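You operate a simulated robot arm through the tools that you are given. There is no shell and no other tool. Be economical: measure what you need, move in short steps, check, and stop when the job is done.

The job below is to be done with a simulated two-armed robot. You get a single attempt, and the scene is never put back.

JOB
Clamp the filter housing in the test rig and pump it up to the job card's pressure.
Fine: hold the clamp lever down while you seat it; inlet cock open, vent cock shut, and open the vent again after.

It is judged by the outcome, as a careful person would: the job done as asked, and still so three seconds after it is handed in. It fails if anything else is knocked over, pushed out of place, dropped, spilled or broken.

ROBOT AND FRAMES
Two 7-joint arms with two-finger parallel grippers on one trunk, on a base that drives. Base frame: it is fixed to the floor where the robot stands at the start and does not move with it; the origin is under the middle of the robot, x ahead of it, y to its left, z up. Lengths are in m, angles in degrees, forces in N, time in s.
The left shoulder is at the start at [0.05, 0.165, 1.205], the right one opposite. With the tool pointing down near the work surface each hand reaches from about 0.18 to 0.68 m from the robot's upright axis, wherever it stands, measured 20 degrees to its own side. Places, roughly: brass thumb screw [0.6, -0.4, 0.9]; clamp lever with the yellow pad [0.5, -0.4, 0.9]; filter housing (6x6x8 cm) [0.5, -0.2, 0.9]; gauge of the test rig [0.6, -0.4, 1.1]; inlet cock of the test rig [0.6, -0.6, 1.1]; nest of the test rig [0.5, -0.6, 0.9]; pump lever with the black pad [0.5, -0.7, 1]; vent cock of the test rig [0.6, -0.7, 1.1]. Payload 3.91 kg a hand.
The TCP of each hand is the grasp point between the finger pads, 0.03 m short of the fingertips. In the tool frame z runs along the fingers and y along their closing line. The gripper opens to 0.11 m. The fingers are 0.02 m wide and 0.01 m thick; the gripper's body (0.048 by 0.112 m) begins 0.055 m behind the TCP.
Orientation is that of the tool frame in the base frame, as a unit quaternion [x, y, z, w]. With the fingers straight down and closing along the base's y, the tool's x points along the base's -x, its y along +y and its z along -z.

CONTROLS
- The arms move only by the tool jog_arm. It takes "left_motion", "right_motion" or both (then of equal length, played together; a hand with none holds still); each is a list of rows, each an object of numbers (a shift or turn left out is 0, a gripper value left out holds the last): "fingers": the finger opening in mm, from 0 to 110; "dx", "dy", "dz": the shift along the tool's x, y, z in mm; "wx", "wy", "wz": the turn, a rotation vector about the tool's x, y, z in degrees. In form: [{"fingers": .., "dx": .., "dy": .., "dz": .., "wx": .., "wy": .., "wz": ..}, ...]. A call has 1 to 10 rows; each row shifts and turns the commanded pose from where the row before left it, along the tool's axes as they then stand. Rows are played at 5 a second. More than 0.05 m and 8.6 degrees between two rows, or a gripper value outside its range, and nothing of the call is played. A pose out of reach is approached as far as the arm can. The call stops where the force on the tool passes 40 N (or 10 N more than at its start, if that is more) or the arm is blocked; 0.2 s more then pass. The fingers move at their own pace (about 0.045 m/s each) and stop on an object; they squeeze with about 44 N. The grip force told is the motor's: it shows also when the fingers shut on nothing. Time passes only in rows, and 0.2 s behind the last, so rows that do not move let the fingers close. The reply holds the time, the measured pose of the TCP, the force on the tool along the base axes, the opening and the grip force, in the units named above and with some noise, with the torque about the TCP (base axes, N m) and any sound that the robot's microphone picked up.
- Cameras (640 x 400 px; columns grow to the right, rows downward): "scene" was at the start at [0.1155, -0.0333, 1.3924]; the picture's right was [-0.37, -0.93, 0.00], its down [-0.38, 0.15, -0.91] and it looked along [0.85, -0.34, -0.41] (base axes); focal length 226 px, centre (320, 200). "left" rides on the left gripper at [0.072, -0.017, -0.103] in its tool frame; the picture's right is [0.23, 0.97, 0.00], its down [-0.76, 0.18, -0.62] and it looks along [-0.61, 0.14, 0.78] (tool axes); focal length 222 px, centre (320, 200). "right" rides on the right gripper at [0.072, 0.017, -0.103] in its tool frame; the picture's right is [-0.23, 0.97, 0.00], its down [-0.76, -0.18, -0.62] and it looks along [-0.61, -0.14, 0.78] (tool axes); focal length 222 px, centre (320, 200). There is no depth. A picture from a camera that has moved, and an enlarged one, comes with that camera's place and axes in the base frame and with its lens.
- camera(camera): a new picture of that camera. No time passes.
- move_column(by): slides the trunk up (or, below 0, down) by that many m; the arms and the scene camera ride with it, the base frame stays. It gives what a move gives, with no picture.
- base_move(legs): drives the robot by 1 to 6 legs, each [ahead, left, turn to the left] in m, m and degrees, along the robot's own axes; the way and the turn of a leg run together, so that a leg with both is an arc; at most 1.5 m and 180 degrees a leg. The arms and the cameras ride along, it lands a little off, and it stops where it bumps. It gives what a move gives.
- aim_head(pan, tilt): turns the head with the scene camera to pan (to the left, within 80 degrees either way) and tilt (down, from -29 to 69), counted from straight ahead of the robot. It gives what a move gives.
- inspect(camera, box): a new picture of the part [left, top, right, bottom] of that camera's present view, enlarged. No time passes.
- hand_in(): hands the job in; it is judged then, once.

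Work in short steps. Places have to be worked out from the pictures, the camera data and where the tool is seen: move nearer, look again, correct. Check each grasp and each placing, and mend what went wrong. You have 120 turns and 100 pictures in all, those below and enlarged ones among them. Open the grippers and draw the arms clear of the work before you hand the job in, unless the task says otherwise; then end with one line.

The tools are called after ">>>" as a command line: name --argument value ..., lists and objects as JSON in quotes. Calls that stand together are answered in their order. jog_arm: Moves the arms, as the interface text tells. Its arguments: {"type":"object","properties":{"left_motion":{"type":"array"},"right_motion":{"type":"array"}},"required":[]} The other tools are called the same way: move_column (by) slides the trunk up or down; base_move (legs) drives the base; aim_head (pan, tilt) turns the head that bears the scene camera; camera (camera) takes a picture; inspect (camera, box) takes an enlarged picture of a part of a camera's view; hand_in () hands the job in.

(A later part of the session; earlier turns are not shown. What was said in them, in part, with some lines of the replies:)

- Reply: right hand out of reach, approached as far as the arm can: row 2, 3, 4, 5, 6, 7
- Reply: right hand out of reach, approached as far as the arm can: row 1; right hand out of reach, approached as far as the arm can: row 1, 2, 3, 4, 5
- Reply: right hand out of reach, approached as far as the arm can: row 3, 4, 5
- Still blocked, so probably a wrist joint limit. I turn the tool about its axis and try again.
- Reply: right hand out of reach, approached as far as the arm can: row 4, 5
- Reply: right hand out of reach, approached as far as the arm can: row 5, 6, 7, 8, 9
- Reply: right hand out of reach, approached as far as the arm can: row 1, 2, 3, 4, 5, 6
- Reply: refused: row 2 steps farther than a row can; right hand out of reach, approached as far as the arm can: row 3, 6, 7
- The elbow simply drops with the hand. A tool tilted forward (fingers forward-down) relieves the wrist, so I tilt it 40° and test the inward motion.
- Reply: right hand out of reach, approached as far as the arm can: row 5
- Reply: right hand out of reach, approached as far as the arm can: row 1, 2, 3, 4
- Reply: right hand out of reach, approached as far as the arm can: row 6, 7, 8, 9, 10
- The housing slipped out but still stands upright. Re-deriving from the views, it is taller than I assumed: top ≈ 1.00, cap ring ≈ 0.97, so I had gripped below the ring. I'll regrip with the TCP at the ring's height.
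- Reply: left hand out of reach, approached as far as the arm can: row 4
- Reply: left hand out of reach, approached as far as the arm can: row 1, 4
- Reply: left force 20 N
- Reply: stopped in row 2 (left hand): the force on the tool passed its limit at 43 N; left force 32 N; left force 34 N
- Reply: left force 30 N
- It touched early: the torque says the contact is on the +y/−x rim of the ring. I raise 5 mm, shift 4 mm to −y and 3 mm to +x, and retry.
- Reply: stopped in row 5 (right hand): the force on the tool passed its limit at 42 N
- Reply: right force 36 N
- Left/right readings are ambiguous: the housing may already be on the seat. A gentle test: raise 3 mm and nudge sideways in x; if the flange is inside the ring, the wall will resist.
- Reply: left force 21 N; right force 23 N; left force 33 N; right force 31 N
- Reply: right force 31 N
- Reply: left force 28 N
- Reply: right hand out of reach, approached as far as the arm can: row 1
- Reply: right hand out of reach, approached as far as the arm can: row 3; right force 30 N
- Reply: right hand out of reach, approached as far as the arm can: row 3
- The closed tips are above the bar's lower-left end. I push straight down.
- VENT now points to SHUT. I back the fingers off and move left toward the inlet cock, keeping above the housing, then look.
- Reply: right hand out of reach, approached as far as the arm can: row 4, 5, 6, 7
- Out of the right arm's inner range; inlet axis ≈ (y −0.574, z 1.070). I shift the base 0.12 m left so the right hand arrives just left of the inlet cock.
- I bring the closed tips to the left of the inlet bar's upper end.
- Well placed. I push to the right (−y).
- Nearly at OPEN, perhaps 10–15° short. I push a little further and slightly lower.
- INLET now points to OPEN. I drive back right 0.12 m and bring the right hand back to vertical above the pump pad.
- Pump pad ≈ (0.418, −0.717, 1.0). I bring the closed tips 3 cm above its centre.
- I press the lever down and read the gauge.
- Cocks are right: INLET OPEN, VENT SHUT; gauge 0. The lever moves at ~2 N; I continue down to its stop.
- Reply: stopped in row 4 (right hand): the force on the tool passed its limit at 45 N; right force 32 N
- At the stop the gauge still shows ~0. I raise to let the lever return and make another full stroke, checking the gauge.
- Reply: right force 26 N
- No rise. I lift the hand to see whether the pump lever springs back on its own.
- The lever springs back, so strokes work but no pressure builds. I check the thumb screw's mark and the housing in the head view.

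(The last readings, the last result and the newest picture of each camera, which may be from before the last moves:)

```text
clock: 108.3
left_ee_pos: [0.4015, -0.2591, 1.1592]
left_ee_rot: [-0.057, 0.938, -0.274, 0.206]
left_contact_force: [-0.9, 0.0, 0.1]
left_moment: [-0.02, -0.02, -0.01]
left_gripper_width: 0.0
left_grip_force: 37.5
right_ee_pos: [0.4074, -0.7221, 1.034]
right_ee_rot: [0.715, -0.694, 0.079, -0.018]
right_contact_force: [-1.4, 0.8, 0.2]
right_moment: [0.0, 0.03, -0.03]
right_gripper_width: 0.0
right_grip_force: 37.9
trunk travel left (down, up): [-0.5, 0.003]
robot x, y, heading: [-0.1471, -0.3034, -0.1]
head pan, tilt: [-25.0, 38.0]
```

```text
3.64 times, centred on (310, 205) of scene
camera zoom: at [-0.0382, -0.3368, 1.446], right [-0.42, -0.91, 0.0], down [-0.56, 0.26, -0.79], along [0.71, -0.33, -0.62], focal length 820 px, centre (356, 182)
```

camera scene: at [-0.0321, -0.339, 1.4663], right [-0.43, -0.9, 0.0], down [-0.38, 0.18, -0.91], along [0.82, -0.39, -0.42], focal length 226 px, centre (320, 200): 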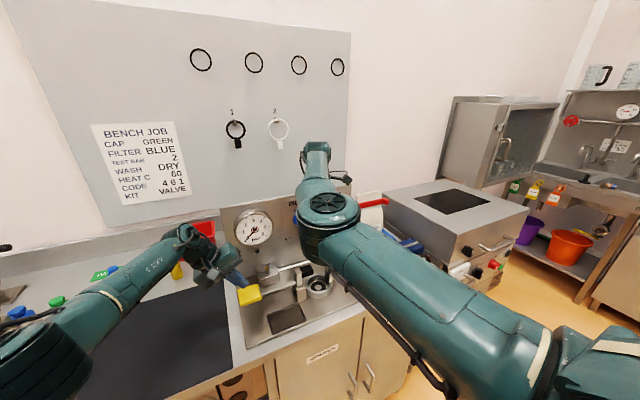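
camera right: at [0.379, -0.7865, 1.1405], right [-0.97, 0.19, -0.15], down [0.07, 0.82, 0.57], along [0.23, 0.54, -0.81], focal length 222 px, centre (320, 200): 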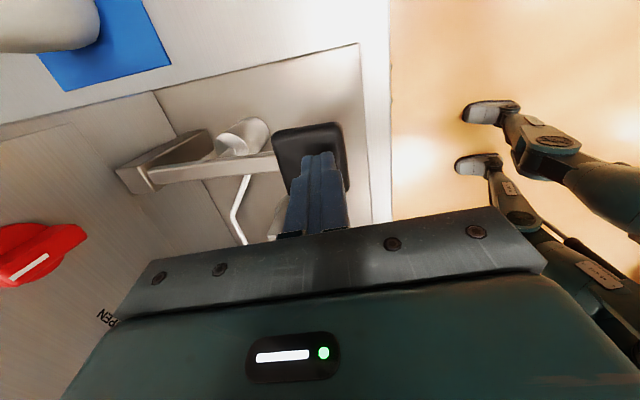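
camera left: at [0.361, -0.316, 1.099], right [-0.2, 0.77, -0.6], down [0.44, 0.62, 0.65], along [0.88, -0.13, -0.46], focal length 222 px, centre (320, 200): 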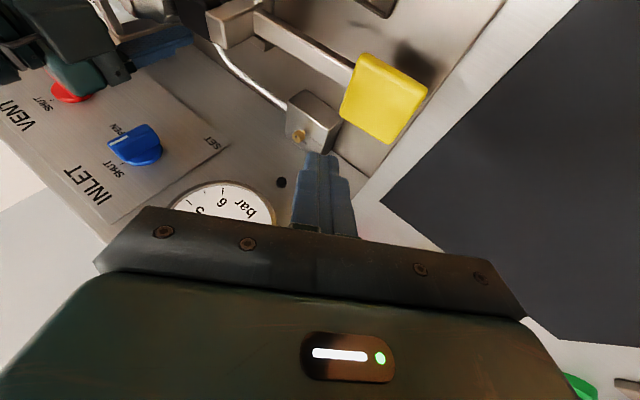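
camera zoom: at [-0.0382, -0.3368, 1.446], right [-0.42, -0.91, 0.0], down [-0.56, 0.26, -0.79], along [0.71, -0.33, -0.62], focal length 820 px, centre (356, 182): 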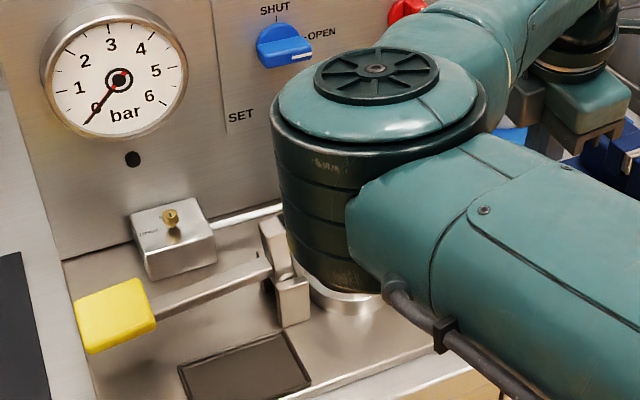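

The thumb screw already points to SHUT. The leak may be at the nest, so I retract the right arm to let the head camera see the housing.

>>> jog_arm --right_motion '[{"dz": -40}, {"dz": -45}, {"dz": -45}, {"dy": 45}, {"dy": 45}, {"dy": 45}, {"dy": 45, "dx": 15}, {"dy": 45, "dx": 15}]'

>>> camera --camera "scene"

```text
clock: 110.2
left_ee_pos: [0.402, -0.2598, 1.1589]
left_ee_rot: [-0.058, 0.938, -0.274, 0.206]
left_contact_force: [-0.2, 0.2, -0.3]
left_moment: [0.0, 0.02, -0.03]
left_gripper_width: 0.0
left_grip_force: 37.8
right_ee_pos: [0.1684, -0.7446, 1.1367]
right_ee_rot: [0.717, -0.692, 0.08, -0.019]
right_contact_force: [-0.7, -0.9, -0.1]
right_moment: [0.0, -0.04, 0.01]
right_gripper_width: 0.0
right_grip_force: 37.5
trunk travel left (down, up): [-0.5, 0.003]
robot x, y, heading: [-0.1456, -0.3016, 0.1]
head pan, tilt: [-25.0, 38.0]
```

```text
10 pictures are left
camera scene: at [-0.0385, -0.3373, 1.4461], right [-0.42, -0.91, 0.0], down [-0.56, 0.26, -0.79], along [0.71, -0.33, -0.62], focal length 226 px, centre (320, 200)
```

scene: 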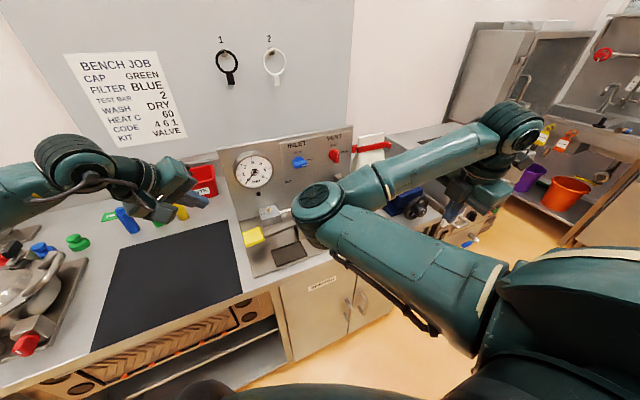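

The elbow still hides it. Before disturbing the clamp I'll test more and longer strokes: I return to the pad, first probing where it rests.

>>> jog_arm --right_motion '[{"dy": -45, "dx": -15}, {"dy": -45, "dx": -15}, {"dy": -45}, {"dy": -45}, {"dy": -48}, {"dz": 40}, {"dz": 35}, {"dz": 15}]'

>>> jog_arm --right_motion '[{"dz": 12}, {"dz": 8}, {"dz": 6}]'

>>> jog_arm --right_motion '[{"dz": 5}, {"dz": 5}]'

```text
clock: 112.0
left_ee_pos: [0.4025, -0.261, 1.1591]
left_ee_rot: [-0.057, 0.938, -0.275, 0.205]
left_contact_force: [-0.9, -0.1, -0.2]
left_moment: [0.0, -0.02, 0.05]
left_gripper_width: 0.0001
left_grip_force: 37.8
right_ee_pos: [0.4054, -0.7166, 1.0731]
right_ee_rot: [0.715, -0.694, 0.079, -0.018]
right_contact_force: [-0.3, -0.2, -0.3]
right_moment: [0.01, -0.03, -0.01]
right_gripper_width: 0.0001
right_grip_force: 37.4
trunk travel left (down, up): [-0.5, 0.003]
robot x, y, heading: [-0.1467, -0.2991, 0.0]
head pan, tilt: [-25.0, 38.0]
```

```text
clock: 112.8
left_ee_pos: [0.4026, -0.259, 1.1599]
left_ee_rot: [-0.057, 0.937, -0.275, 0.206]
left_contact_force: [-0.2, -0.4, 0.4]
left_moment: [-0.02, 0.0, -0.02]
left_gripper_width: 0.0
left_grip_force: 37.1
right_ee_pos: [0.4077, -0.7189, 1.0479]
right_ee_rot: [0.717, -0.693, 0.08, -0.019]
right_contact_force: [-0.9, 1.2, -0.4]
right_moment: [-0.01, 0.01, -0.03]
right_gripper_width: 0.0
right_grip_force: 37.9
trunk travel left (down, up): [-0.5, 0.003]
robot x, y, heading: [-0.1467, -0.2985, 0.1]
head pan, tilt: [-25.0, 38.0]
```

```text
clock: 113.3
left_ee_pos: [0.4024, -0.2607, 1.1589]
left_ee_rot: [-0.057, 0.938, -0.274, 0.205]
left_contact_force: [1.0, -0.1, 0.6]
left_moment: [0.02, -0.01, 0.01]
left_gripper_width: 0.0001
left_grip_force: 37.6
right_ee_pos: [0.4095, -0.72, 1.0379]
right_ee_rot: [0.716, -0.693, 0.08, -0.018]
right_contact_force: [0.8, 0.2, -0.2]
right_moment: [-0.03, -0.03, 0.0]
right_gripper_width: 0.0001
right_grip_force: 38.0
trunk travel left (down, up): [-0.5, 0.003]
robot x, y, heading: [-0.1487, -0.3044, -0.2]
head pan, tilt: [-25.0, 38.0]
```

>>> jog_arm --right_motion '[{"dz": 5}, {"dz": 5}, {}]'

>>> jog_arm --right_motion '[{"dz": 5}, {"dz": 5}, {}]'

>>> jog_arm --right_motion '[{"dz": 5}, {"dz": 5}, {}]'

>>> jog_arm --right_motion '[{"dz": 5}, {"dz": 5}, {}]'

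>>> jog_arm --right_motion '[{"dz": 5}, {"dz": 5}, {}]'

```text
clock: 114.2
left_ee_pos: [0.402, -0.2601, 1.1591]
left_ee_rot: [-0.058, 0.938, -0.274, 0.205]
left_contact_force: [0.4, -0.2, 0.1]
left_moment: [-0.02, 0.01, -0.01]
left_gripper_width: 0.0
left_grip_force: 37.6
right_ee_pos: [0.4113, -0.7206, 1.0288]
right_ee_rot: [0.716, -0.693, 0.079, -0.019]
right_contact_force: [0.3, 0.9, 0.0]
right_moment: [-0.01, 0.03, -0.04]
right_gripper_width: 0.0
right_grip_force: 38.0
trunk travel left (down, up): [-0.5, 0.003]
robot x, y, heading: [-0.1484, -0.3021, -0.0]
head pan, tilt: [-25.0, 38.0]
```

```text
clock: 115.0
left_ee_pos: [0.4014, -0.2612, 1.1583]
left_ee_rot: [-0.057, 0.938, -0.274, 0.206]
left_contact_force: [0.3, -0.6, -0.1]
left_moment: [0.02, 0.0, 0.0]
left_gripper_width: 0.0
left_grip_force: 37.9
right_ee_pos: [0.411, -0.7211, 1.0195]
right_ee_rot: [0.716, -0.693, 0.079, -0.02]
right_contact_force: [-0.7, 0.4, 3.1]
right_moment: [0.01, 0.05, 0.01]
right_gripper_width: 0.0
right_grip_force: 37.7
trunk travel left (down, up): [-0.5, 0.003]
robot x, y, heading: [-0.1442, -0.3026, -0.1]
head pan, tilt: [-25.0, 38.0]
```

```text
clock: 115.8
left_ee_pos: [0.4017, -0.26, 1.1589]
left_ee_rot: [-0.057, 0.938, -0.274, 0.206]
left_contact_force: [0.1, 0.1, -0.2]
left_moment: [-0.02, 0.03, -0.01]
left_gripper_width: 0.0001
left_grip_force: 37.4
right_ee_pos: [0.4127, -0.721, 1.0104]
right_ee_rot: [0.716, -0.694, 0.079, -0.019]
right_contact_force: [-1.7, 1.8, 1.9]
right_moment: [0.07, 0.04, -0.01]
right_gripper_width: 0.0
right_grip_force: 37.7
trunk travel left (down, up): [-0.5, 0.003]
robot x, y, heading: [-0.1469, -0.3032, -0.1]
head pan, tilt: [-25.0, 38.0]
```

```text
clock: 116.5
left_ee_pos: [0.404, -0.2594, 1.1598]
left_ee_rot: [-0.056, 0.938, -0.274, 0.206]
left_contact_force: [-0.8, 0.5, -0.8]
left_moment: [0.04, 0.01, -0.01]
left_gripper_width: 0.0
left_grip_force: 38.0
right_ee_pos: [0.4138, -0.7224, 1.0013]
right_ee_rot: [0.716, -0.693, 0.08, -0.019]
right_contact_force: [-0.9, -0.6, 4.1]
right_moment: [0.0, 0.0, 0.02]
right_gripper_width: 0.0001
right_grip_force: 38.1
trunk travel left (down, up): [-0.5, 0.003]
robot x, y, heading: [-0.1429, -0.3019, -0.1]
head pan, tilt: [-25.0, 38.0]
```

```text
clock: 117.3
left_ee_pos: [0.4026, -0.2597, 1.159]
left_ee_rot: [-0.057, 0.938, -0.274, 0.206]
left_contact_force: [0.9, -0.7, -0.1]
left_moment: [0.0, -0.01, -0.04]
left_gripper_width: 0.0003
left_grip_force: 38.2
right_ee_pos: [0.4162, -0.7221, 0.9909]
right_ee_rot: [0.716, -0.694, 0.079, -0.018]
right_contact_force: [-4.7, 0.2, 3.4]
right_moment: [-0.03, 0.07, 0.05]
right_gripper_width: 0.0
right_grip_force: 38.0
trunk travel left (down, up): [-0.5, 0.003]
robot x, y, heading: [-0.1448, -0.307, -0.0]
head pan, tilt: [-25.0, 38.0]
```

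The lever rests at tip z ≈ 0.99, springs back (~3 N) and stops at 0.95, so strokes were complete. I make several quick strokes and look at the gauge once.

>>> jog_arm --right_motion '[{"dz": 8}, {"dz": -22}, {"dz": -24}, {"dz": 22}, {"dz": 23}, {"dz": -22}, {"dz": -24}, {"dz": 22}, {"dz": 23}]'

>>> inspect --camera "scene" --box '[230, 140, 350, 215]'

```text
clock: 119.3
left_ee_pos: [0.4027, -0.2592, 1.1605]
left_ee_rot: [-0.057, 0.938, -0.274, 0.206]
left_contact_force: [0.4, 0.2, -0.6]
left_moment: [-0.02, 0.02, 0.02]
left_gripper_width: 0.0
left_grip_force: 38.0
right_ee_pos: [0.4157, -0.7254, 0.9851]
right_ee_rot: [0.716, -0.694, 0.079, -0.019]
right_contact_force: [-4.9, 0.3, 2.8]
right_moment: [0.06, 0.08, 0.07]
right_gripper_width: 0.0
right_grip_force: 37.5
trunk travel left (down, up): [-0.5, 0.003]
robot x, y, heading: [-0.1458, -0.3026, -0.0]
head pan, tilt: [-25.0, 38.0]
```

```text
5.33 times, centred on (290, 178) of scene
camera zoom: at [-0.039, -0.3367, 1.4462], right [-0.42, -0.91, 0.0], down [-0.56, 0.26, -0.79], along [0.71, -0.33, -0.61], focal length 1203 px, centre (480, 320)
```

zoom: 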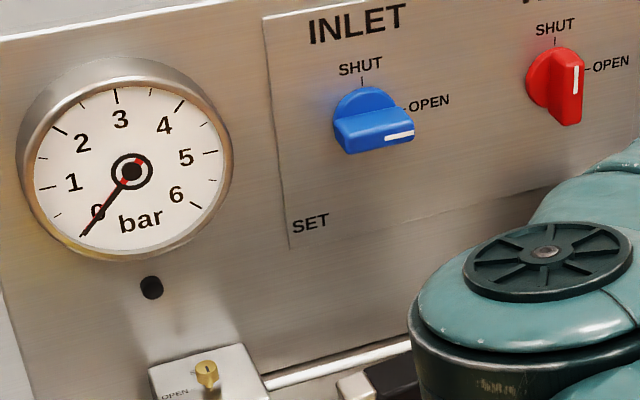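

Still nothing: the housing isn't sealing. The earlier torque suggested its +y edge was perched. I'll reseat it: right hand goes over the housing again while the left returns to the yellow pad.

>>> jog_arm --right_motion '[{"dz": -40}, {"dz": -45}, {"dz": -45}, {"dz": -30, "wx": -8}, {"wy": -4.7}, {"dx": -40, "dy": -15}, {"dx": -40, "dy": -17}, {"dx": -40, "dy": -17}, {"dx": -22, "dy": -17}]' --left_motion '[{}, {}, {}, {}, {}, {"dz": 40}, {"dz": 40}, {"dz": 40}, {"dz": 40}]'

>>> jog_arm --left_motion '[{"dx": 5.6, "dy": 8.4, "dz": 12.4}, {"dx": 5.6, "dy": 8.4, "dz": 12.4}, {"dx": 5.6, "dy": 8.4, "dz": 12.4}, {"dx": 5.6, "dy": 8.4, "dz": 12.4}, {"dx": 2.8, "dy": 4.2, "dz": 6.2}, {"dx": 2.8, "dy": 4.2, "dz": 6.2}, {"dx": 2.8, "dy": 4.2, "dz": 6.2}, {"dx": 2.8, "dy": 4.2, "dz": 6.2}, {"dx": 2.8, "dy": 4.2, "dz": 6.2}]' --right_motion '[{"fingers": 110}, {}, {}, {}, {}, {}, {}, {}, {}]'

>>> camera --camera "right"

```text
clock: 121.3
left_ee_pos: [0.4719, -0.3405, 1.0355]
left_ee_rot: [-0.057, 0.938, -0.275, 0.205]
left_contact_force: [1.3, -0.5, 0.2]
left_moment: [0.03, 0.0, 0.0]
left_gripper_width: 0.0
left_grip_force: 37.6
right_ee_pos: [0.4598, -0.5671, 1.1384]
right_ee_rot: [0.716, -0.698, 0.002, 0.003]
right_contact_force: [-0.8, -0.5, -0.4]
right_moment: [-0.01, 0.0, 0.02]
right_gripper_width: 0.0
right_grip_force: 37.8
trunk travel left (down, up): [-0.5, 0.003]
robot x, y, heading: [-0.1458, -0.3, 0.1]
head pan, tilt: [-25.0, 38.0]
```

```text
clock: 123.3
left_ee_pos: [0.4696, -0.339, 0.9314]
left_ee_rot: [-0.056, 0.937, -0.275, 0.207]
left_contact_force: [-0.9, 3.8, 5.3]
left_moment: [0.06, 0.03, -0.01]
left_gripper_width: 0.0
left_grip_force: 37.6
right_ee_pos: [0.458, -0.5677, 1.1385]
right_ee_rot: [0.716, -0.698, 0.001, 0.002]
right_contact_force: [0.8, 0.3, 0.0]
right_moment: [0.01, -0.02, 0.0]
right_gripper_width: 0.1099
right_grip_force: 0.1
trunk travel left (down, up): [-0.5, 0.003]
robot x, y, heading: [-0.1462, -0.3011, 0.0]
head pan, tilt: [-25.0, 38.0]
```

```text
8 pictures are left
camera right: at [0.4435, -0.6397, 1.2433], right [-0.98, 0.2, 0.0], down [0.16, 0.77, 0.62], along [0.12, 0.61, -0.79], focal length 222 px, centre (320, 200)
```

right: 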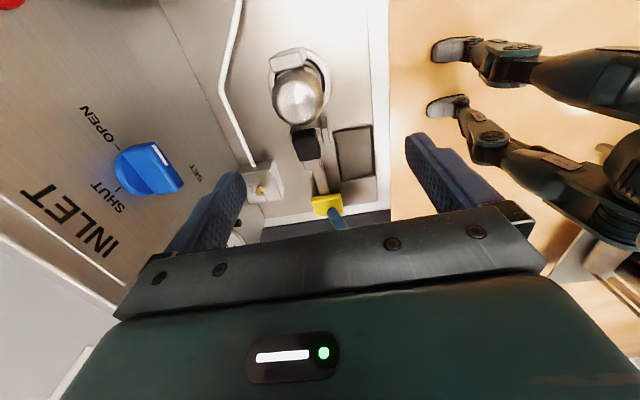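

The housing stands in the nest, jaw open again. I come down around it with open fingers, grip, and feel for the true seat.

>>> jog_arm --right_motion '[{"dx": 16, "dy": -23}, {"dz": 45}, {"dz": 45}, {"dz": 40}, {"dz": 38}]'

>>> inspect --camera "right" --box '[220, 40, 420, 240]'

```text
clock: 124.5
left_ee_pos: [0.468, -0.3397, 0.9321]
left_ee_rot: [-0.057, 0.938, -0.274, 0.206]
left_contact_force: [2.7, 3.8, 5.6]
left_moment: [0.03, -0.11, 0.04]
left_gripper_width: 0.0001
left_grip_force: 37.7
right_ee_pos: [0.4813, -0.5815, 0.974]
right_ee_rot: [0.716, -0.698, 0.001, 0.003]
right_contact_force: [0.9, 0.3, 0.5]
right_moment: [0.01, 0.0, 0.03]
right_gripper_width: 0.11
right_grip_force: 0.0
trunk travel left (down, up): [-0.5, 0.003]
robot x, y, heading: [-0.1461, -0.3019, -0.2]
head pan, tilt: [-25.0, 38.0]
```

```text
2.00 times, centred on (320, 140) of right
camera zoom: at [0.4678, -0.654, 1.0775], right [-0.98, 0.2, 0.0], down [0.16, 0.77, 0.62], along [0.12, 0.61, -0.79], focal length 444 px, centre (320, 320)
```

zoom: 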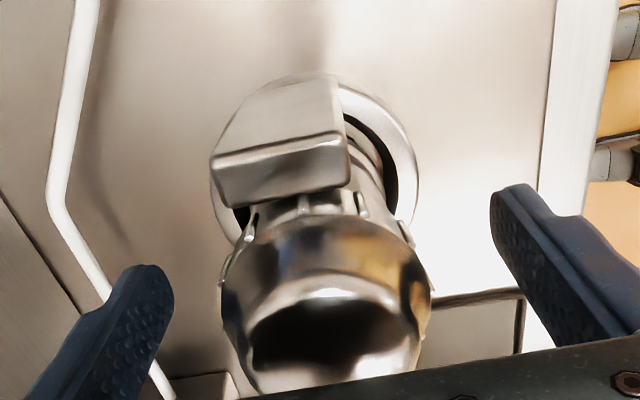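

I grip it again and try moving it a few mm to −y while pressing lightly, watching for a drop in height.

>>> jog_arm --right_motion '[{"fingers": 60}, {"fingers": 30}, {"fingers": 0}, {"fingers": 0}, {"fingers": 0}]'

>>> jog_arm --right_motion '[{"dz": 2}, {"dz": 2}, {}]'

>>> jog_arm --right_motion '[{"dx": 3}, {"dx": 3}, {}]'

```text
clock: 125.8
left_ee_pos: [0.4686, -0.3393, 0.9319]
left_ee_rot: [-0.056, 0.938, -0.274, 0.206]
left_contact_force: [1.2, 3.5, 7.7]
left_moment: [0.1, -0.08, 0.04]
left_gripper_width: 0.0001
left_grip_force: 37.3
right_ee_pos: [0.4824, -0.5811, 0.9748]
right_ee_rot: [0.716, -0.698, 0.002, 0.003]
right_contact_force: [-0.1, 0.0, -0.3]
right_moment: [0.03, 0.03, -0.05]
right_gripper_width: 0.0581
right_grip_force: 44.5
trunk travel left (down, up): [-0.5, 0.003]
robot x, y, heading: [-0.1476, -0.3016, -0.2]
head pan, tilt: [-25.0, 38.0]
```

```text
clock: 126.5
left_ee_pos: [0.4671, -0.3392, 0.9333]
left_ee_rot: [-0.057, 0.937, -0.276, 0.207]
left_contact_force: [6.2, -1.1, 5.2]
left_moment: [-0.06, -0.17, 0.03]
left_gripper_width: 0.0
left_grip_force: 37.8
right_ee_pos: [0.4813, -0.5813, 0.9741]
right_ee_rot: [0.717, -0.697, 0.004, 0.001]
right_contact_force: [-0.2, 5.6, 17.8]
right_moment: [0.46, 0.06, -0.07]
right_gripper_width: 0.0581
right_grip_force: 43.9
trunk travel left (down, up): [-0.5, 0.003]
robot x, y, heading: [-0.1418, -0.299, 0.0]
head pan, tilt: [-25.0, 38.0]
```

```text
clock: 127.3
left_ee_pos: [0.4674, -0.3385, 0.9332]
left_ee_rot: [-0.057, 0.937, -0.276, 0.206]
left_contact_force: [-0.7, -2.6, 5.9]
left_moment: [-0.14, 0.02, -0.02]
left_gripper_width: 0.0
left_grip_force: 37.7
right_ee_pos: [0.4811, -0.5818, 0.9731]
right_ee_rot: [0.719, -0.695, 0.002, -0.001]
right_contact_force: [6.0, 24.6, 20.5]
right_moment: [-0.02, -0.41, -0.38]
right_gripper_width: 0.0579
right_grip_force: 43.7
trunk travel left (down, up): [-0.5, 0.003]
robot x, y, heading: [-0.1491, -0.3022, -0.1]
head pan, tilt: [-25.0, 38.0]
```

The torques indicate the housing has tipped in my grip (foot toward +y, cap against the stop), perched on the rim. I'll lift it out, press it flat on the bare rig plate in front to square it up, then reinsert. Left presses a little firmer.

>>> jog_arm --right_motion '[{"dx": -5}, {"dz": -35}, {"dz": -40}, {"dz": -40}, {"dx": 10, "dy": 36}, {"dx": 28, "dy": 36}, {"dz": 40}, {"dz": 40}]' --left_motion '[{"dx": 0.7, "dy": 1, "dz": 1.6}, {"dx": 0.7, "dy": 1, "dz": 1.6}, {}, {}, {}, {}, {}, {}]'

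>>> jog_arm --right_motion '[{"dz": 6}, {"dz": 6}, {"dz": 4}, {}]'

```text
clock: 127.9
left_ee_pos: [0.4673, -0.339, 0.9312]
left_ee_rot: [-0.057, 0.938, -0.273, 0.205]
left_contact_force: [-10.7, 8.8, 11.0]
left_moment: [0.2, 0.24, -0.01]
left_gripper_width: 0.0001
left_grip_force: 37.9
right_ee_pos: [0.4794, -0.5828, 0.9768]
right_ee_rot: [0.717, -0.697, 0.002, 0.0]
right_contact_force: [0.9, 1.0, -1.4]
right_moment: [0.09, 0.0, -0.02]
right_gripper_width: 0.058
right_grip_force: 44.4
trunk travel left (down, up): [-0.5, 0.003]
robot x, y, heading: [-0.1458, -0.3011, 0.1]
head pan, tilt: [-25.0, 38.0]
stopped in row 2 (left hand): the force on the tool passed its limit at 51 N (the readings are from after the stop); the commanded pose is now the measured one
```

```text
clock: 128.6
left_ee_pos: [0.4679, -0.3379, 0.9331]
left_ee_rot: [-0.057, 0.937, -0.274, 0.207]
left_contact_force: [-3.2, 3.2, 5.5]
left_moment: [0.05, 0.09, -0.04]
left_gripper_width: 0.0
left_grip_force: 37.5
right_ee_pos: [0.482, -0.582, 0.9729]
right_ee_rot: [0.717, -0.697, 0.007, -0.003]
right_contact_force: [-6.2, 2.1, 15.0]
right_moment: [0.54, 1.12, 0.08]
right_gripper_width: 0.0576
right_grip_force: 43.7
trunk travel left (down, up): [-0.5, 0.003]
robot x, y, heading: [-0.1479, -0.2989, -0.1]
head pan, tilt: [-25.0, 38.0]
stopped in row 3 (right hand): the force on the tool passed its limit at 42 N (the readings are from after the stop); the commanded pose is now the measured one
```

The left lever is confirmed at its stop (that halted the call). Now I move only the right hand: lift out and go over the bare plate.

>>> jog_arm --right_motion '[{"dz": -10}, {"dz": -30}, {"dz": -40}, {"dz": -40}, {"dx": 10, "dy": 36}, {"dx": 28, "dy": 36}, {"dz": 40}, {"dz": 40}, {"dz": 8}]'

>>> camera --camera "right"

```text
clock: 130.6
left_ee_pos: [0.4698, -0.339, 0.9325]
left_ee_rot: [-0.057, 0.938, -0.275, 0.206]
left_contact_force: [-2.5, 6.4, 9.2]
left_moment: [0.09, 0.05, 0.02]
left_gripper_width: 0.0001
left_grip_force: 37.9
right_ee_pos: [0.4128, -0.6218, 1.0017]
right_ee_rot: [0.716, -0.698, 0.007, -0.003]
right_contact_force: [-0.1, -0.3, -4.6]
right_moment: [-0.01, 0.01, 0.0]
right_gripper_width: 0.0574
right_grip_force: 43.5
trunk travel left (down, up): [-0.5, 0.003]
robot x, y, heading: [-0.1469, -0.2997, -0.2]
head pan, tilt: [-25.0, 38.0]
```

```text
6 pictures are left
camera right: at [0.3979, -0.6946, 1.1049], right [-0.98, 0.2, -0.01], down [0.15, 0.77, 0.62], along [0.14, 0.61, -0.78], focal length 222 px, centre (320, 200)
```

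right: 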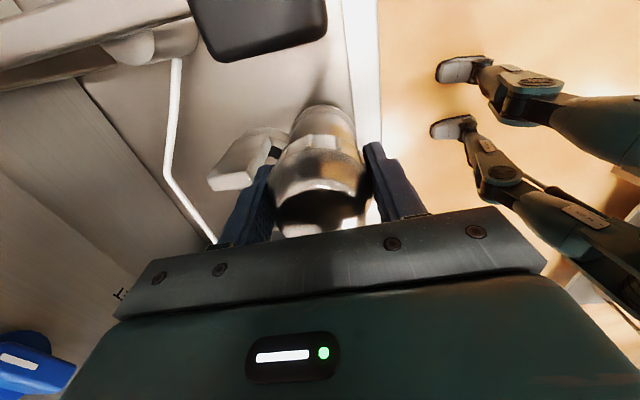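

Visible: the foot has swung a few mm toward +y. I press it down on the flat plate to square it.

>>> jog_arm --right_motion '[{"dz": 7}, {"dz": 7}, {"dz": 4}, {}]'

>>> jog_arm --right_motion '[{"dz": 4}, {"dz": 4}, {}]'

```text
clock: 131.6
left_ee_pos: [0.469, -0.3399, 0.9322]
left_ee_rot: [-0.058, 0.937, -0.275, 0.206]
left_contact_force: [0.4, 5.7, 11.1]
left_moment: [0.08, -0.07, 0.06]
left_gripper_width: 0.0001
left_grip_force: 38.0
right_ee_pos: [0.4129, -0.6215, 0.982]
right_ee_rot: [0.717, -0.697, 0.007, -0.003]
right_contact_force: [0.4, 0.0, -3.6]
right_moment: [-0.04, 0.0, 0.03]
right_gripper_width: 0.0574
right_grip_force: 44.4
trunk travel left (down, up): [-0.5, 0.003]
robot x, y, heading: [-0.1463, -0.3014, -0.0]
head pan, tilt: [-25.0, 38.0]
```

```text
clock: 132.3
left_ee_pos: [0.4696, -0.3393, 0.9326]
left_ee_rot: [-0.058, 0.938, -0.275, 0.204]
left_contact_force: [1.8, 4.6, 12.8]
left_moment: [0.04, -0.1, 0.05]
left_gripper_width: 0.0001
left_grip_force: 37.5
right_ee_pos: [0.4138, -0.6215, 0.9739]
right_ee_rot: [0.716, -0.698, 0.006, -0.002]
right_contact_force: [-0.3, -0.1, -3.6]
right_moment: [-0.01, 0.01, -0.02]
right_gripper_width: 0.0574
right_grip_force: 43.9
trunk travel left (down, up): [-0.5, 0.003]
robot x, y, heading: [-0.1475, -0.3036, 0.0]
head pan, tilt: [-25.0, 38.0]
```

No contact yet; continue down in small steps.

>>> jog_arm --right_motion '[{"dz": 4}, {"dz": 4}, {}]'

>>> jog_arm --right_motion '[{"dz": 4}, {"dz": 4}, {}]'

>>> jog_arm --right_motion '[{"dz": 3}, {"dz": 3}, {}]'

```text
clock: 133.2
left_ee_pos: [0.4691, -0.3394, 0.9315]
left_ee_rot: [-0.058, 0.938, -0.274, 0.205]
left_contact_force: [2.9, 3.5, 14.0]
left_moment: [-0.01, -0.15, 0.02]
left_gripper_width: 0.0001
left_grip_force: 37.1
right_ee_pos: [0.4132, -0.622, 0.9677]
right_ee_rot: [0.716, -0.698, 0.007, -0.003]
right_contact_force: [-0.1, -0.3, -4.1]
right_moment: [-0.03, 0.0, 0.01]
right_gripper_width: 0.0575
right_grip_force: 43.7
trunk travel left (down, up): [-0.5, 0.003]
robot x, y, heading: [-0.1468, -0.3013, 0.1]
head pan, tilt: [-25.0, 38.0]
```

```text
clock: 133.9
left_ee_pos: [0.468, -0.3383, 0.932]
left_ee_rot: [-0.058, 0.937, -0.275, 0.206]
left_contact_force: [5.6, 0.3, 5.4]
left_moment: [-0.08, -0.21, 0.05]
left_gripper_width: 0.0
left_grip_force: 37.3
right_ee_pos: [0.4147, -0.6223, 0.9641]
right_ee_rot: [0.716, -0.698, 0.011, -0.003]
right_contact_force: [-1.7, 0.0, 24.3]
right_moment: [-0.58, 0.17, -0.04]
right_gripper_width: 0.0575
right_grip_force: 44.5
trunk travel left (down, up): [-0.5, 0.003]
robot x, y, heading: [-0.1501, -0.3033, -0.1]
head pan, tilt: [-25.0, 38.0]
```

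```text
clock: 134.5
left_ee_pos: [0.4665, -0.3387, 0.9322]
left_ee_rot: [-0.058, 0.937, -0.276, 0.205]
left_contact_force: [-4.5, 3.9, 4.9]
left_moment: [0.05, 0.07, -0.04]
left_gripper_width: 0.0
left_grip_force: 38.1
right_ee_pos: [0.4156, -0.6219, 0.9639]
right_ee_rot: [0.717, -0.697, 0.013, -0.003]
right_contact_force: [-6.5, 2.8, 15.9]
right_moment: [-0.15, 0.6, -0.02]
right_gripper_width: 0.0578
right_grip_force: 43.7
trunk travel left (down, up): [-0.5, 0.003]
robot x, y, heading: [-0.147, -0.3051, 0.1]
head pan, tilt: [-25.0, 38.0]
stopped in row 2 (right hand): the force on the tool passed its limit at 42 N (the readings are from after the stop); the commanded pose is now the measured one
```

Flat on the plate at TCP z 0.964; the nest contact was 9 mm higher, i.e. the seat floor — so it was in the nest but tipped. Now squared, I lift and reinsert it upright.

>>> jog_arm --right_motion '[{"dz": -5}, {"dz": -40}, {"dz": -45}, {"dz": -25}, {"dx": -20, "dy": -34}, {"dx": -23, "dy": -34}, {}]'

>>> camera --camera "right"

```text
clock: 136.1
left_ee_pos: [0.4684, -0.339, 0.9326]
left_ee_rot: [-0.058, 0.937, -0.275, 0.206]
left_contact_force: [-6.3, 7.2, 11.3]
left_moment: [0.15, 0.13, 0.02]
left_gripper_width: 0.0
left_grip_force: 38.0
right_ee_pos: [0.4817, -0.5783, 1.0771]
right_ee_rot: [0.717, -0.697, 0.011, -0.003]
right_contact_force: [-0.7, -0.1, -4.1]
right_moment: [-0.01, 0.02, 0.0]
right_gripper_width: 0.0572
right_grip_force: 43.8
trunk travel left (down, up): [-0.5, 0.003]
robot x, y, heading: [-0.1474, -0.3033, 0.2]
head pan, tilt: [-25.0, 38.0]
```

```text
5 pictures are left
camera right: at [0.4648, -0.6497, 1.1806], right [-0.98, 0.2, -0.02], down [0.14, 0.77, 0.62], along [0.14, 0.6, -0.79], focal length 222 px, centre (320, 200)
```

right: 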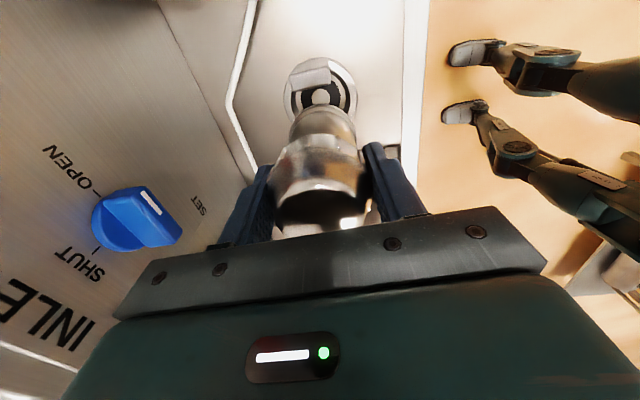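

The view suggests the foot is ~6–8 mm short of the nest's centre in −y (so its +y edge perches on the rim), while the cap meets the stop. I tilt the foot 5° toward −y, shift slightly (+3 mm x, −3 mm y) and go down.

>>> jog_arm --right_motion '[{"wy": 5, "dx": 3, "dy": -3}, {"dz": 40}, {"dz": 40}, {"dz": 10}, {}]'

>>> jog_arm --right_motion '[{"dz": 4}, {"dz": 4}, {"dz": 3}, {}]'

```text
clock: 136.8
left_ee_pos: [0.4705, -0.3396, 0.9335]
left_ee_rot: [-0.058, 0.937, -0.275, 0.207]
left_contact_force: [-5.2, 7.0, 6.3]
left_moment: [0.2, 0.18, 0.0]
left_gripper_width: 0.0
left_grip_force: 37.9
right_ee_pos: [0.492, -0.5828, 1.0482]
right_ee_rot: [0.717, -0.694, 0.059, 0.022]
right_contact_force: [-5.7, 3.8, 27.7]
right_moment: [-0.33, 1.15, -0.13]
right_gripper_width: 0.0571
right_grip_force: 43.4
trunk travel left (down, up): [-0.5, 0.003]
robot x, y, heading: [-0.1469, -0.3006, 0.4]
head pan, tilt: [-25.0, 38.0]
stopped in row 3 (right hand): the force on the tool passed its limit at 84 N (the readings are from after the stop); the commanded pose is now the measured one
```

```text
clock: 137.2
left_ee_pos: [0.4699, -0.341, 0.9352]
left_ee_rot: [-0.058, 0.935, -0.278, 0.21]
left_contact_force: [-4.0, 3.5, 4.8]
left_moment: [0.07, 0.11, -0.03]
left_gripper_width: 0.0
left_grip_force: 37.3
right_ee_pos: [0.4941, -0.5841, 1.0475]
right_ee_rot: [0.716, -0.695, 0.061, 0.021]
right_contact_force: [-5.1, 2.1, 16.6]
right_moment: [-0.3, 0.83, -0.12]
right_gripper_width: 0.0571
right_grip_force: 44.0
trunk travel left (down, up): [-0.5, 0.003]
robot x, y, heading: [-0.1468, -0.301, -0.1]
head pan, tilt: [-25.0, 38.0]
stopped in row 2 (right hand): the force on the tool passed its limit at 44 N (the readings are from after the stop); the commanded pose is now the measured one
```

The tilted foot landed on top of the stop, so upright insertion at (0.483, −0.583) was right after all (play of ±3 mm in both directions = inside the ring). I lift and square up; meanwhile I examine the brass thumb screw much closer, as a possible leak.

>>> jog_arm --right_motion '[{"dz": -15}, {"dz": -20}, {"wy": -5, "dx": -2, "dy": 8}, {}]'

>>> inspect --camera "scene" --box '[260, 199, 284, 214]'

```text
clock: 138.2
left_ee_pos: [0.4718, -0.34, 0.9339]
left_ee_rot: [-0.058, 0.936, -0.277, 0.209]
left_contact_force: [1.5, 3.4, 5.3]
left_moment: [0.07, -0.05, 0.05]
left_gripper_width: 0.0002
left_grip_force: 37.4
right_ee_pos: [0.4851, -0.5769, 1.0763]
right_ee_rot: [0.718, -0.695, 0.027, -0.009]
right_contact_force: [-0.2, 0.3, -4.2]
right_moment: [0.0, 0.01, -0.01]
right_gripper_width: 0.0575
right_grip_force: 43.8
trunk travel left (down, up): [-0.5, 0.003]
robot x, y, heading: [-0.1436, -0.2995, 0.0]
head pan, tilt: [-25.0, 38.0]
```

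```text
16.00 times, centred on (272, 206) of scene
camera zoom: at [-0.0375, -0.3365, 1.4461], right [-0.42, -0.91, 0.0], down [-0.56, 0.26, -0.79], along [0.71, -0.33, -0.62], focal length 3608 px, centre (1088, 96)
```

zoom: 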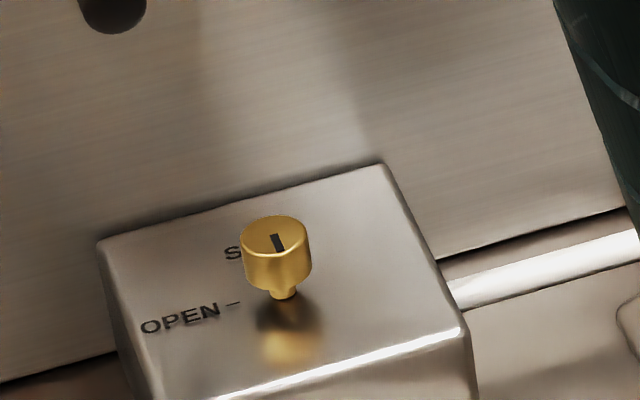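

The thumb screw's mark points toward the front — away from SHUT — so the brass bleed is open; that explains zero pressure. First I put the housing back: down at y −0.577 past the stop, then −5 mm and press to the seat.

>>> jog_arm --right_motion '[{"wx": -1.6, "wy": -0.6, "dy": 1}, {"dz": 35}, {"dz": 35}, {"dz": 18}, {}]'

>>> jog_arm --right_motion '[{"dx": 3}, {"dx": 2, "dy": 1}, {"dz": 5}, {"dz": 5}, {"dz": 3}, {}]'

```text
clock: 139.4
left_ee_pos: [0.4723, -0.3392, 0.9348]
left_ee_rot: [-0.058, 0.936, -0.277, 0.209]
left_contact_force: [1.9, 2.8, 6.6]
left_moment: [0.05, -0.11, 0.08]
left_gripper_width: 0.0002
left_grip_force: 38.0
right_ee_pos: [0.4875, -0.5805, 0.9891]
right_ee_rot: [0.718, -0.695, 0.014, -0.002]
right_contact_force: [-0.9, -0.3, -5.4]
right_moment: [0.04, 0.02, 0.01]
right_gripper_width: 0.0571
right_grip_force: 43.7
trunk travel left (down, up): [-0.5, 0.003]
robot x, y, heading: [-0.1463, -0.3029, 0.0]
head pan, tilt: [-25.0, 38.0]
```

```text
clock: 140.8
left_ee_pos: [0.4712, -0.3393, 0.9347]
left_ee_rot: [-0.058, 0.936, -0.279, 0.209]
left_contact_force: [2.9, -2.3, 5.4]
left_moment: [-0.12, -0.09, 0.05]
left_gripper_width: 0.0001
left_grip_force: 37.8
right_ee_pos: [0.4871, -0.5826, 0.9783]
right_ee_rot: [0.72, -0.694, 0.013, -0.005]
right_contact_force: [1.9, 16.9, 2.2]
right_moment: [1.19, -0.08, 0.04]
right_gripper_width: 0.0572
right_grip_force: 43.9
trunk travel left (down, up): [-0.5, 0.003]
robot x, y, heading: [-0.1443, -0.2999, 0.0]
head pan, tilt: [-25.0, 38.0]
```

The foot now touches the −y wall at foot level; I ease 3 mm back and continue down.

>>> jog_arm --right_motion '[{"dx": -3, "dy": 2}, {"dz": 4}, {"dz": 4}, {}]'

>>> jog_arm --right_motion '[{"dz": 3}, {"dz": 3}, {}]'

```text
clock: 141.8
left_ee_pos: [0.4701, -0.3399, 0.9348]
left_ee_rot: [-0.058, 0.936, -0.278, 0.209]
left_contact_force: [4.0, -0.8, 6.1]
left_moment: [-0.11, -0.14, 0.04]
left_gripper_width: 0.0
left_grip_force: 38.0
right_ee_pos: [0.4836, -0.5824, 0.9727]
right_ee_rot: [0.719, -0.695, 0.018, -0.002]
right_contact_force: [-2.5, 8.6, 18.7]
right_moment: [0.29, 0.42, 0.04]
right_gripper_width: 0.0571
right_grip_force: 44.0
trunk travel left (down, up): [-0.5, 0.003]
robot x, y, heading: [-0.1443, -0.3012, -0.0]
head pan, tilt: [-25.0, 38.0]
```

```text
clock: 142.5
left_ee_pos: [0.47, -0.3391, 0.936]
left_ee_rot: [-0.058, 0.936, -0.277, 0.211]
left_contact_force: [-3.2, 3.8, 5.7]
left_moment: [0.04, 0.08, -0.03]
left_gripper_width: 0.0001
left_grip_force: 37.8
right_ee_pos: [0.4858, -0.5836, 0.9734]
right_ee_rot: [0.719, -0.695, 0.02, -0.005]
right_contact_force: [-7.1, 3.3, 15.4]
right_moment: [0.11, 0.5, -0.03]
right_gripper_width: 0.057
right_grip_force: 44.2
trunk travel left (down, up): [-0.5, 0.003]
robot x, y, heading: [-0.144, -0.3, -0.0]
head pan, tilt: [-25.0, 38.0]
stopped in row 3 (right hand): the force on the tool passed its limit at 41 N (the readings are from after the stop); the commanded pose is now the measured one
```

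On the seat at 0.973 with nearly no tipping torque this time. I release the grip, then let the lever rise.

>>> jog_arm --right_motion '[{"dz": -2}, {"fingers": 80}, {"fingers": 95}, {"fingers": 95}]'

>>> jog_arm --left_motion '[{"dx": -2.8, "dy": -4.2, "dz": -6.2}, {"dx": -2.8, "dy": -4.2, "dz": -6.2}, {"dx": -2.8, "dy": -4.2, "dz": -6.2}, {"dx": -2.8, "dy": -4.2, "dz": -6.2}, {"dx": -4.2, "dy": -6.3, "dz": -9.3}, {"dx": -8, "dy": -12, "dz": -18}, {"dz": -40}, {"dz": -40}, {"dz": -40}, {"dz": -40}]'

>>> jog_arm --right_motion '[{"fingers": 110}, {"fingers": 110}, {"dz": -35}, {"dz": -40}, {"dz": -45}, {"dz": -40}, {"dy": 45}, {"dy": 45}]'

>>> camera --camera "right"

```text
clock: 143.5
left_ee_pos: [0.472, -0.3395, 0.9342]
left_ee_rot: [-0.059, 0.936, -0.276, 0.21]
left_contact_force: [-0.1, 4.1, 5.1]
left_moment: [0.06, 0.01, 0.01]
left_gripper_width: 0.0001
left_grip_force: 37.7
right_ee_pos: [0.4858, -0.5836, 0.9717]
right_ee_rot: [0.719, -0.695, 0.019, -0.003]
right_contact_force: [0.0, -0.4, 0.2]
right_moment: [0.0, 0.0, 0.0]
right_gripper_width: 0.0951
right_grip_force: 0.0
trunk travel left (down, up): [-0.5, 0.003]
robot x, y, heading: [-0.1473, -0.3006, 0.3]
head pan, tilt: [-25.0, 38.0]
```

```text
clock: 145.7
left_ee_pos: [0.4024, -0.2572, 1.1247]
left_ee_rot: [-0.058, 0.936, -0.277, 0.209]
left_contact_force: [0.9, 0.7, 0.5]
left_moment: [-0.01, -0.01, 0.02]
left_gripper_width: 0.0001
left_grip_force: 37.6
right_ee_pos: [0.4864, -0.585, 0.9698]
right_ee_rot: [0.718, -0.695, 0.019, -0.004]
right_contact_force: [-1.0, 0.2, 0.5]
right_moment: [0.0, -0.01, 0.02]
right_gripper_width: 0.095
right_grip_force: 0.1
trunk travel left (down, up): [-0.5, 0.003]
robot x, y, heading: [-0.1438, -0.3011, 0.0]
head pan, tilt: [-25.0, 38.0]
```

```text
clock: 147.5
left_ee_pos: [0.4032, -0.2573, 1.1241]
left_ee_rot: [-0.058, 0.936, -0.278, 0.208]
left_contact_force: [0.1, -0.5, -0.6]
left_moment: [-0.04, 0.0, 0.0]
left_gripper_width: 0.0
left_grip_force: 37.4
right_ee_pos: [0.4008, -0.5887, 1.1264]
right_ee_rot: [0.719, -0.694, 0.019, -0.005]
right_contact_force: [0.8, 0.2, 0.7]
right_moment: [0.02, 0.01, 0.0]
right_gripper_width: 0.1101
right_grip_force: 0.0
right hand out of reach, approached as far as the arm can: row 8
trunk travel left (down, up): [-0.5, 0.003]
robot x, y, heading: [-0.1455, -0.3046, 0.0]
head pan, tilt: [-25.0, 38.0]
```

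```text
3 pictures are left
camera right: at [0.3839, -0.6593, 1.2316], right [-0.98, 0.19, -0.04], down [0.13, 0.78, 0.61], along [0.15, 0.6, -0.79], focal length 222 px, centre (320, 200)
```

right: 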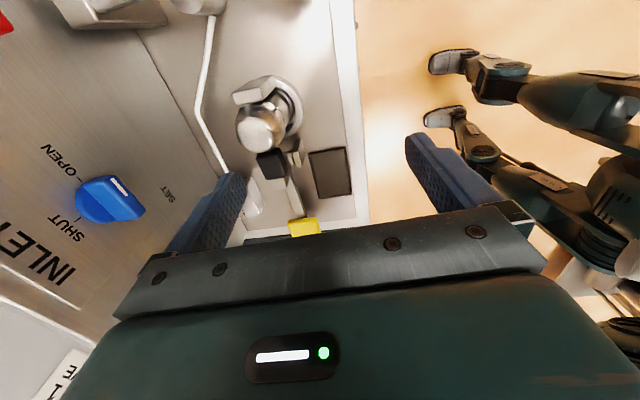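

Clamped again. I go to the pump pad and test a stroke, judging first by the lever force (earlier ~3 N throughout).

>>> jog_arm --right_motion '[{"fingers": 0, "dx": 44, "dy": -8}, {"fingers": 0, "dx": 44, "dy": -8}, {"fingers": 0, "dx": 44}, {"fingers": 0}, {"dz": 35}, {"dz": 35}, {"dz": 20}]'

>>> jog_arm --right_motion '[{"dz": 15}, {"dz": 15}, {"dz": 10}, {}]'

```text
clock: 149.1
left_ee_pos: [0.4036, -0.2584, 1.124]
left_ee_rot: [-0.058, 0.936, -0.276, 0.209]
left_contact_force: [0.8, 0.3, 0.0]
left_moment: [0.01, 0.02, -0.01]
left_gripper_width: 0.0
left_grip_force: 37.5
right_ee_pos: [0.4241, -0.7267, 1.0373]
right_ee_rot: [0.718, -0.696, 0.019, -0.004]
right_contact_force: [-0.6, -0.3, -0.4]
right_moment: [0.07, 0.01, 0.0]
right_gripper_width: 0.0
right_grip_force: 32.0
trunk travel left (down, up): [-0.5, 0.003]
robot x, y, heading: [-0.1441, -0.3016, 0.2]
head pan, tilt: [-25.0, 38.0]
```

```text
clock: 150.1
left_ee_pos: [0.4053, -0.2582, 1.1242]
left_ee_rot: [-0.058, 0.936, -0.277, 0.209]
left_contact_force: [0.5, 0.4, -1.1]
left_moment: [-0.04, -0.03, 0.0]
left_gripper_width: 0.0003
left_grip_force: 38.1
right_ee_pos: [0.4241, -0.7272, 0.9972]
right_ee_rot: [0.718, -0.696, 0.02, -0.004]
right_contact_force: [-2.3, -3.6, 3.2]
right_moment: [-0.09, 0.0, -0.02]
right_gripper_width: 0.0003
right_grip_force: 37.7
trunk travel left (down, up): [-0.5, 0.003]
robot x, y, heading: [-0.1421, -0.3013, 0.1]
head pan, tilt: [-25.0, 38.0]
```

I complete this stroke and make one more, then check the gauge once.

>>> jog_arm --right_motion '[{"dz": 10}, {"dz": 7}, {"dz": -20}, {"dz": -25}, {"dz": -5}, {"dz": 20}, {"dz": 20}, {"dz": 8}]'

>>> inspect --camera "scene" --box '[230, 140, 300, 200]'

```text
clock: 151.9
left_ee_pos: [0.4048, -0.2563, 1.1243]
left_ee_rot: [-0.057, 0.936, -0.278, 0.209]
left_contact_force: [0.3, -0.2, 0.5]
left_moment: [0.01, 0.0, -0.01]
left_gripper_width: 0.0
left_grip_force: 38.4
right_ee_pos: [0.4264, -0.7238, 0.9847]
right_ee_rot: [0.719, -0.694, 0.021, -0.004]
right_contact_force: [1.6, 3.4, 6.4]
right_moment: [0.15, -0.11, 0.02]
right_gripper_width: 0.0
right_grip_force: 37.7
trunk travel left (down, up): [-0.5, 0.003]
robot x, y, heading: [-0.1432, -0.3015, 0.3]
head pan, tilt: [-25.0, 38.0]
```

```text
6.67 times, centred on (265, 170) of scene
camera zoom: at [-0.0379, -0.3358, 1.4463], right [-0.42, -0.91, 0.0], down [-0.56, 0.26, -0.79], along [0.71, -0.33, -0.62], focal length 1504 px, centre (687, 400)
```

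zoom: 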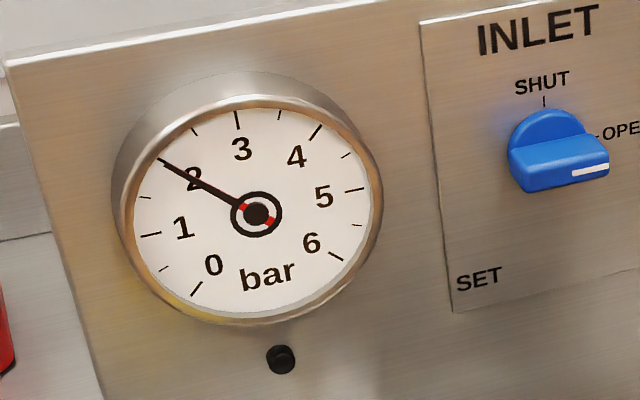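

Reseating cured it: the gauge reads exactly 2 bar. I lift off the pump without another stroke and go to reopen the vent with the closed fingertips.

>>> jog_arm --right_motion '[{"dz": -40}, {"dz": -40}, {"dz": -40}, {"dz": -40}, {"dy": 25}, {"wx": 8.5}, {"wx": 8.5}, {"wx": 8.5}, {"wx": 8.5}, {"wx": 8.5}]'

>>> jog_arm --right_motion '[{"wx": 8.5}, {"wx": 8.5}, {"wx": 8.5}, {"wx": 8}]'

```text
clock: 154.1
left_ee_pos: [0.4033, -0.2583, 1.125]
left_ee_rot: [-0.058, 0.936, -0.276, 0.209]
left_contact_force: [0.3, 0.8, 0.6]
left_moment: [0.02, 0.0, -0.01]
left_gripper_width: 0.0
left_grip_force: 37.2
right_ee_pos: [0.3939, -0.7217, 1.1413]
right_ee_rot: [0.669, -0.64, 0.271, -0.265]
right_contact_force: [-0.2, 0.5, 0.4]
right_moment: [0.0, 0.0, 0.0]
right_gripper_width: 0.0003
right_grip_force: 37.6
trunk travel left (down, up): [-0.5, 0.003]
robot x, y, heading: [-0.1446, -0.3015, 0.1]
head pan, tilt: [-25.0, 38.0]
```

```text
clock: 155.1
left_ee_pos: [0.4038, -0.2578, 1.1239]
left_ee_rot: [-0.058, 0.936, -0.277, 0.208]
left_contact_force: [0.7, -0.5, -0.8]
left_moment: [-0.02, -0.02, 0.01]
left_gripper_width: 0.0
left_grip_force: 38.0
right_ee_pos: [0.3945, -0.7231, 1.1418]
right_ee_rot: [0.563, -0.536, 0.443, -0.446]
right_contact_force: [-1.0, 0.2, 0.2]
right_moment: [-0.02, 0.02, 0.01]
right_gripper_width: 0.0
right_grip_force: 37.6
trunk travel left (down, up): [-0.5, 0.003]
robot x, y, heading: [-0.1469, -0.3017, -0.1]
head pan, tilt: [-25.0, 38.0]
```

I move the tips to the left of the vent bar's upper end, as I did with the inlet.

>>> jog_arm --right_motion '[{"dx": -14, "dy": -2.2, "dz": 36}, {"dx": -14, "dy": -2.2, "dz": 36}, {"dx": -14, "dy": -2.3, "dz": 36}, {"dx": 0.7, "dy": 3.8, "dz": 27}, {"dx": 0.7, "dy": 3.8, "dz": 27}, {"dx": 0.7, "dy": 3.8, "dz": 27}]'

```text
clock: 156.5
left_ee_pos: [0.4047, -0.257, 1.1228]
left_ee_rot: [-0.058, 0.936, -0.277, 0.209]
left_contact_force: [-0.1, 0.3, -0.3]
left_moment: [0.01, -0.02, -0.03]
left_gripper_width: 0.0
left_grip_force: 37.9
right_ee_pos: [0.577, -0.6762, 1.0952]
right_ee_rot: [0.563, -0.537, 0.443, -0.445]
right_contact_force: [0.1, 0.1, -0.2]
right_moment: [-0.01, -0.01, -0.02]
right_gripper_width: 0.0
right_grip_force: 37.6
trunk travel left (down, up): [-0.5, 0.003]
robot x, y, heading: [-0.1446, -0.2974, -0.1]
head pan, tilt: [-25.0, 38.0]
```

In place without contact. I push right to turn the vent to OPEN.

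>>> jog_arm --right_motion '[{"dx": 8}, {"dx": 8}, {"dx": 8}, {"dx": 8}, {"dx": 8}, {"dx": 6, "dy": 1.5}, {"dx": 5, "dy": 3}, {"dx": 3, "dy": 3, "dz": 1}]'

>>> jog_arm --right_motion '[{"dx": -2, "dy": -10}, {"dz": -30}, {"dz": -35, "dy": -10}, {"dz": -30, "dy": -5}]'

>>> inspect --camera "scene" --box '[230, 120, 350, 200]'

```text
clock: 158.3
left_ee_pos: [0.4043, -0.2572, 1.1241]
left_ee_rot: [-0.057, 0.936, -0.276, 0.209]
left_contact_force: [0.2, 0.8, -0.3]
left_moment: [0.01, 0.02, 0.02]
left_gripper_width: 0.0
left_grip_force: 37.9
right_ee_pos: [0.5783, -0.7307, 1.0889]
right_ee_rot: [0.564, -0.536, 0.442, -0.446]
right_contact_force: [-0.3, -0.1, -0.3]
right_moment: [-0.02, -0.01, -0.01]
right_gripper_width: 0.0
right_grip_force: 37.8
trunk travel left (down, up): [-0.5, 0.003]
robot x, y, heading: [-0.1462, -0.3013, -0.0]
head pan, tilt: [-25.0, 38.0]
```

```text
clock: 159.3
left_ee_pos: [0.4052, -0.2575, 1.1241]
left_ee_rot: [-0.058, 0.936, -0.276, 0.209]
left_contact_force: [0.3, 0.0, -0.2]
left_moment: [-0.01, 0.03, 0.0]
left_gripper_width: 0.0
left_grip_force: 38.0
right_ee_pos: [0.4904, -0.7331, 1.1335]
right_ee_rot: [0.564, -0.536, 0.444, -0.446]
right_contact_force: [-0.6, -0.4, 0.4]
right_moment: [-0.01, 0.01, -0.02]
right_gripper_width: 0.0
right_grip_force: 37.9
trunk travel left (down, up): [-0.5, 0.003]
robot x, y, heading: [-0.1459, -0.304, 0.1]
head pan, tilt: [-25.0, 38.0]
```

```text
5.00 times, centred on (290, 160) of scene
camera zoom: at [-0.0379, -0.3367, 1.4461], right [-0.42, -0.91, 0.0], down [-0.56, 0.26, -0.79], along [0.71, -0.33, -0.62], focal length 1128 px, centre (470, 400)
```

zoom: 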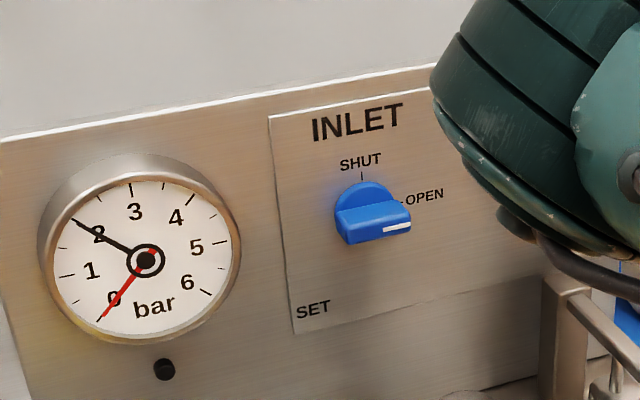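

The pressure hand (red) is back at 0 and the black maximum hand stays at 2 bar: vented. I use the last picture to confirm the vent's position.

>>> camera --camera "right"

```text
0 pictures are left
camera right: at [0.3899, -0.809, 1.1406], right [-0.21, 0.2, -0.96], down [-0.6, 0.75, 0.29], along [0.77, 0.63, -0.04], focal length 222 px, centre (320, 200)
```

right: 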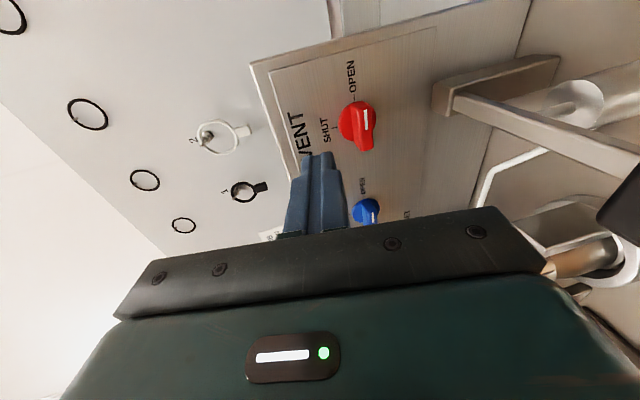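

VENT points to OPEN. I draw both hands back, open the grippers, and back the base away.

>>> jog_arm --right_motion '[{"dz": -35, "dy": -10}, {"dz": -35, "dy": -10}, {"dz": -20}, {"fingers": 110}, {"fingers": 110}, {"fingers": 110}]' --left_motion '[{"dz": -20}, {"dz": -20}, {"dz": -20}, {"fingers": 110}, {"fingers": 110}, {"fingers": 110}]'

>>> base_move --legs '[[-0.25, 0, 0]]'

```text
clock: 160.7
left_ee_pos: [0.3788, -0.2282, 1.1698]
left_ee_rot: [-0.058, 0.936, -0.276, 0.209]
left_contact_force: [-0.2, -0.6, 0.1]
left_moment: [0.02, 0.0, -0.03]
left_gripper_width: 0.0684
left_grip_force: 0.1
right_ee_pos: [0.4068, -0.7331, 1.1714]
right_ee_rot: [0.564, -0.536, 0.442, -0.446]
right_contact_force: [-0.7, -0.1, 0.1]
right_moment: [-0.02, 0.0, -0.03]
right_gripper_width: 0.0686
right_grip_force: 0.0
trunk travel left (down, up): [-0.5, 0.003]
robot x, y, heading: [-0.1466, -0.3001, -0.2]
head pan, tilt: [-25.0, 38.0]
```

```text
clock: 162.6
left_ee_pos: [0.1309, -0.2285, 1.1698]
left_ee_rot: [-0.058, 0.936, -0.276, 0.209]
left_contact_force: [-0.9, -0.3, 0.6]
left_moment: [-0.01, -0.02, 0.02]
left_gripper_width: 0.1101
left_grip_force: 0.1
right_ee_pos: [0.1588, -0.7331, 1.1695]
right_ee_rot: [0.564, -0.536, 0.442, -0.445]
right_contact_force: [0.3, 0.4, -0.2]
right_moment: [0.01, 0.02, 0.01]
right_gripper_width: 0.1102
right_grip_force: 0.1
trunk travel left (down, up): [-0.5, 0.003]
robot x, y, heading: [-0.3926, -0.2984, -0.1]
head pan, tilt: [-25.0, 38.0]
```

Grippers are open and both arms are clear of the rig. The housing is clamped, it was pumped to 2 bar, and the vent is open again, so I hand in.

>>> hand_in

```text
The job is handed in.
```

The filter housing is clamped in the test rig. It was pumped to the card's 2 bar with the inlet open and the vent shut. The vent is open again: the gauge's pressure hand is back at 0 and its black hand still shows 2 bar.
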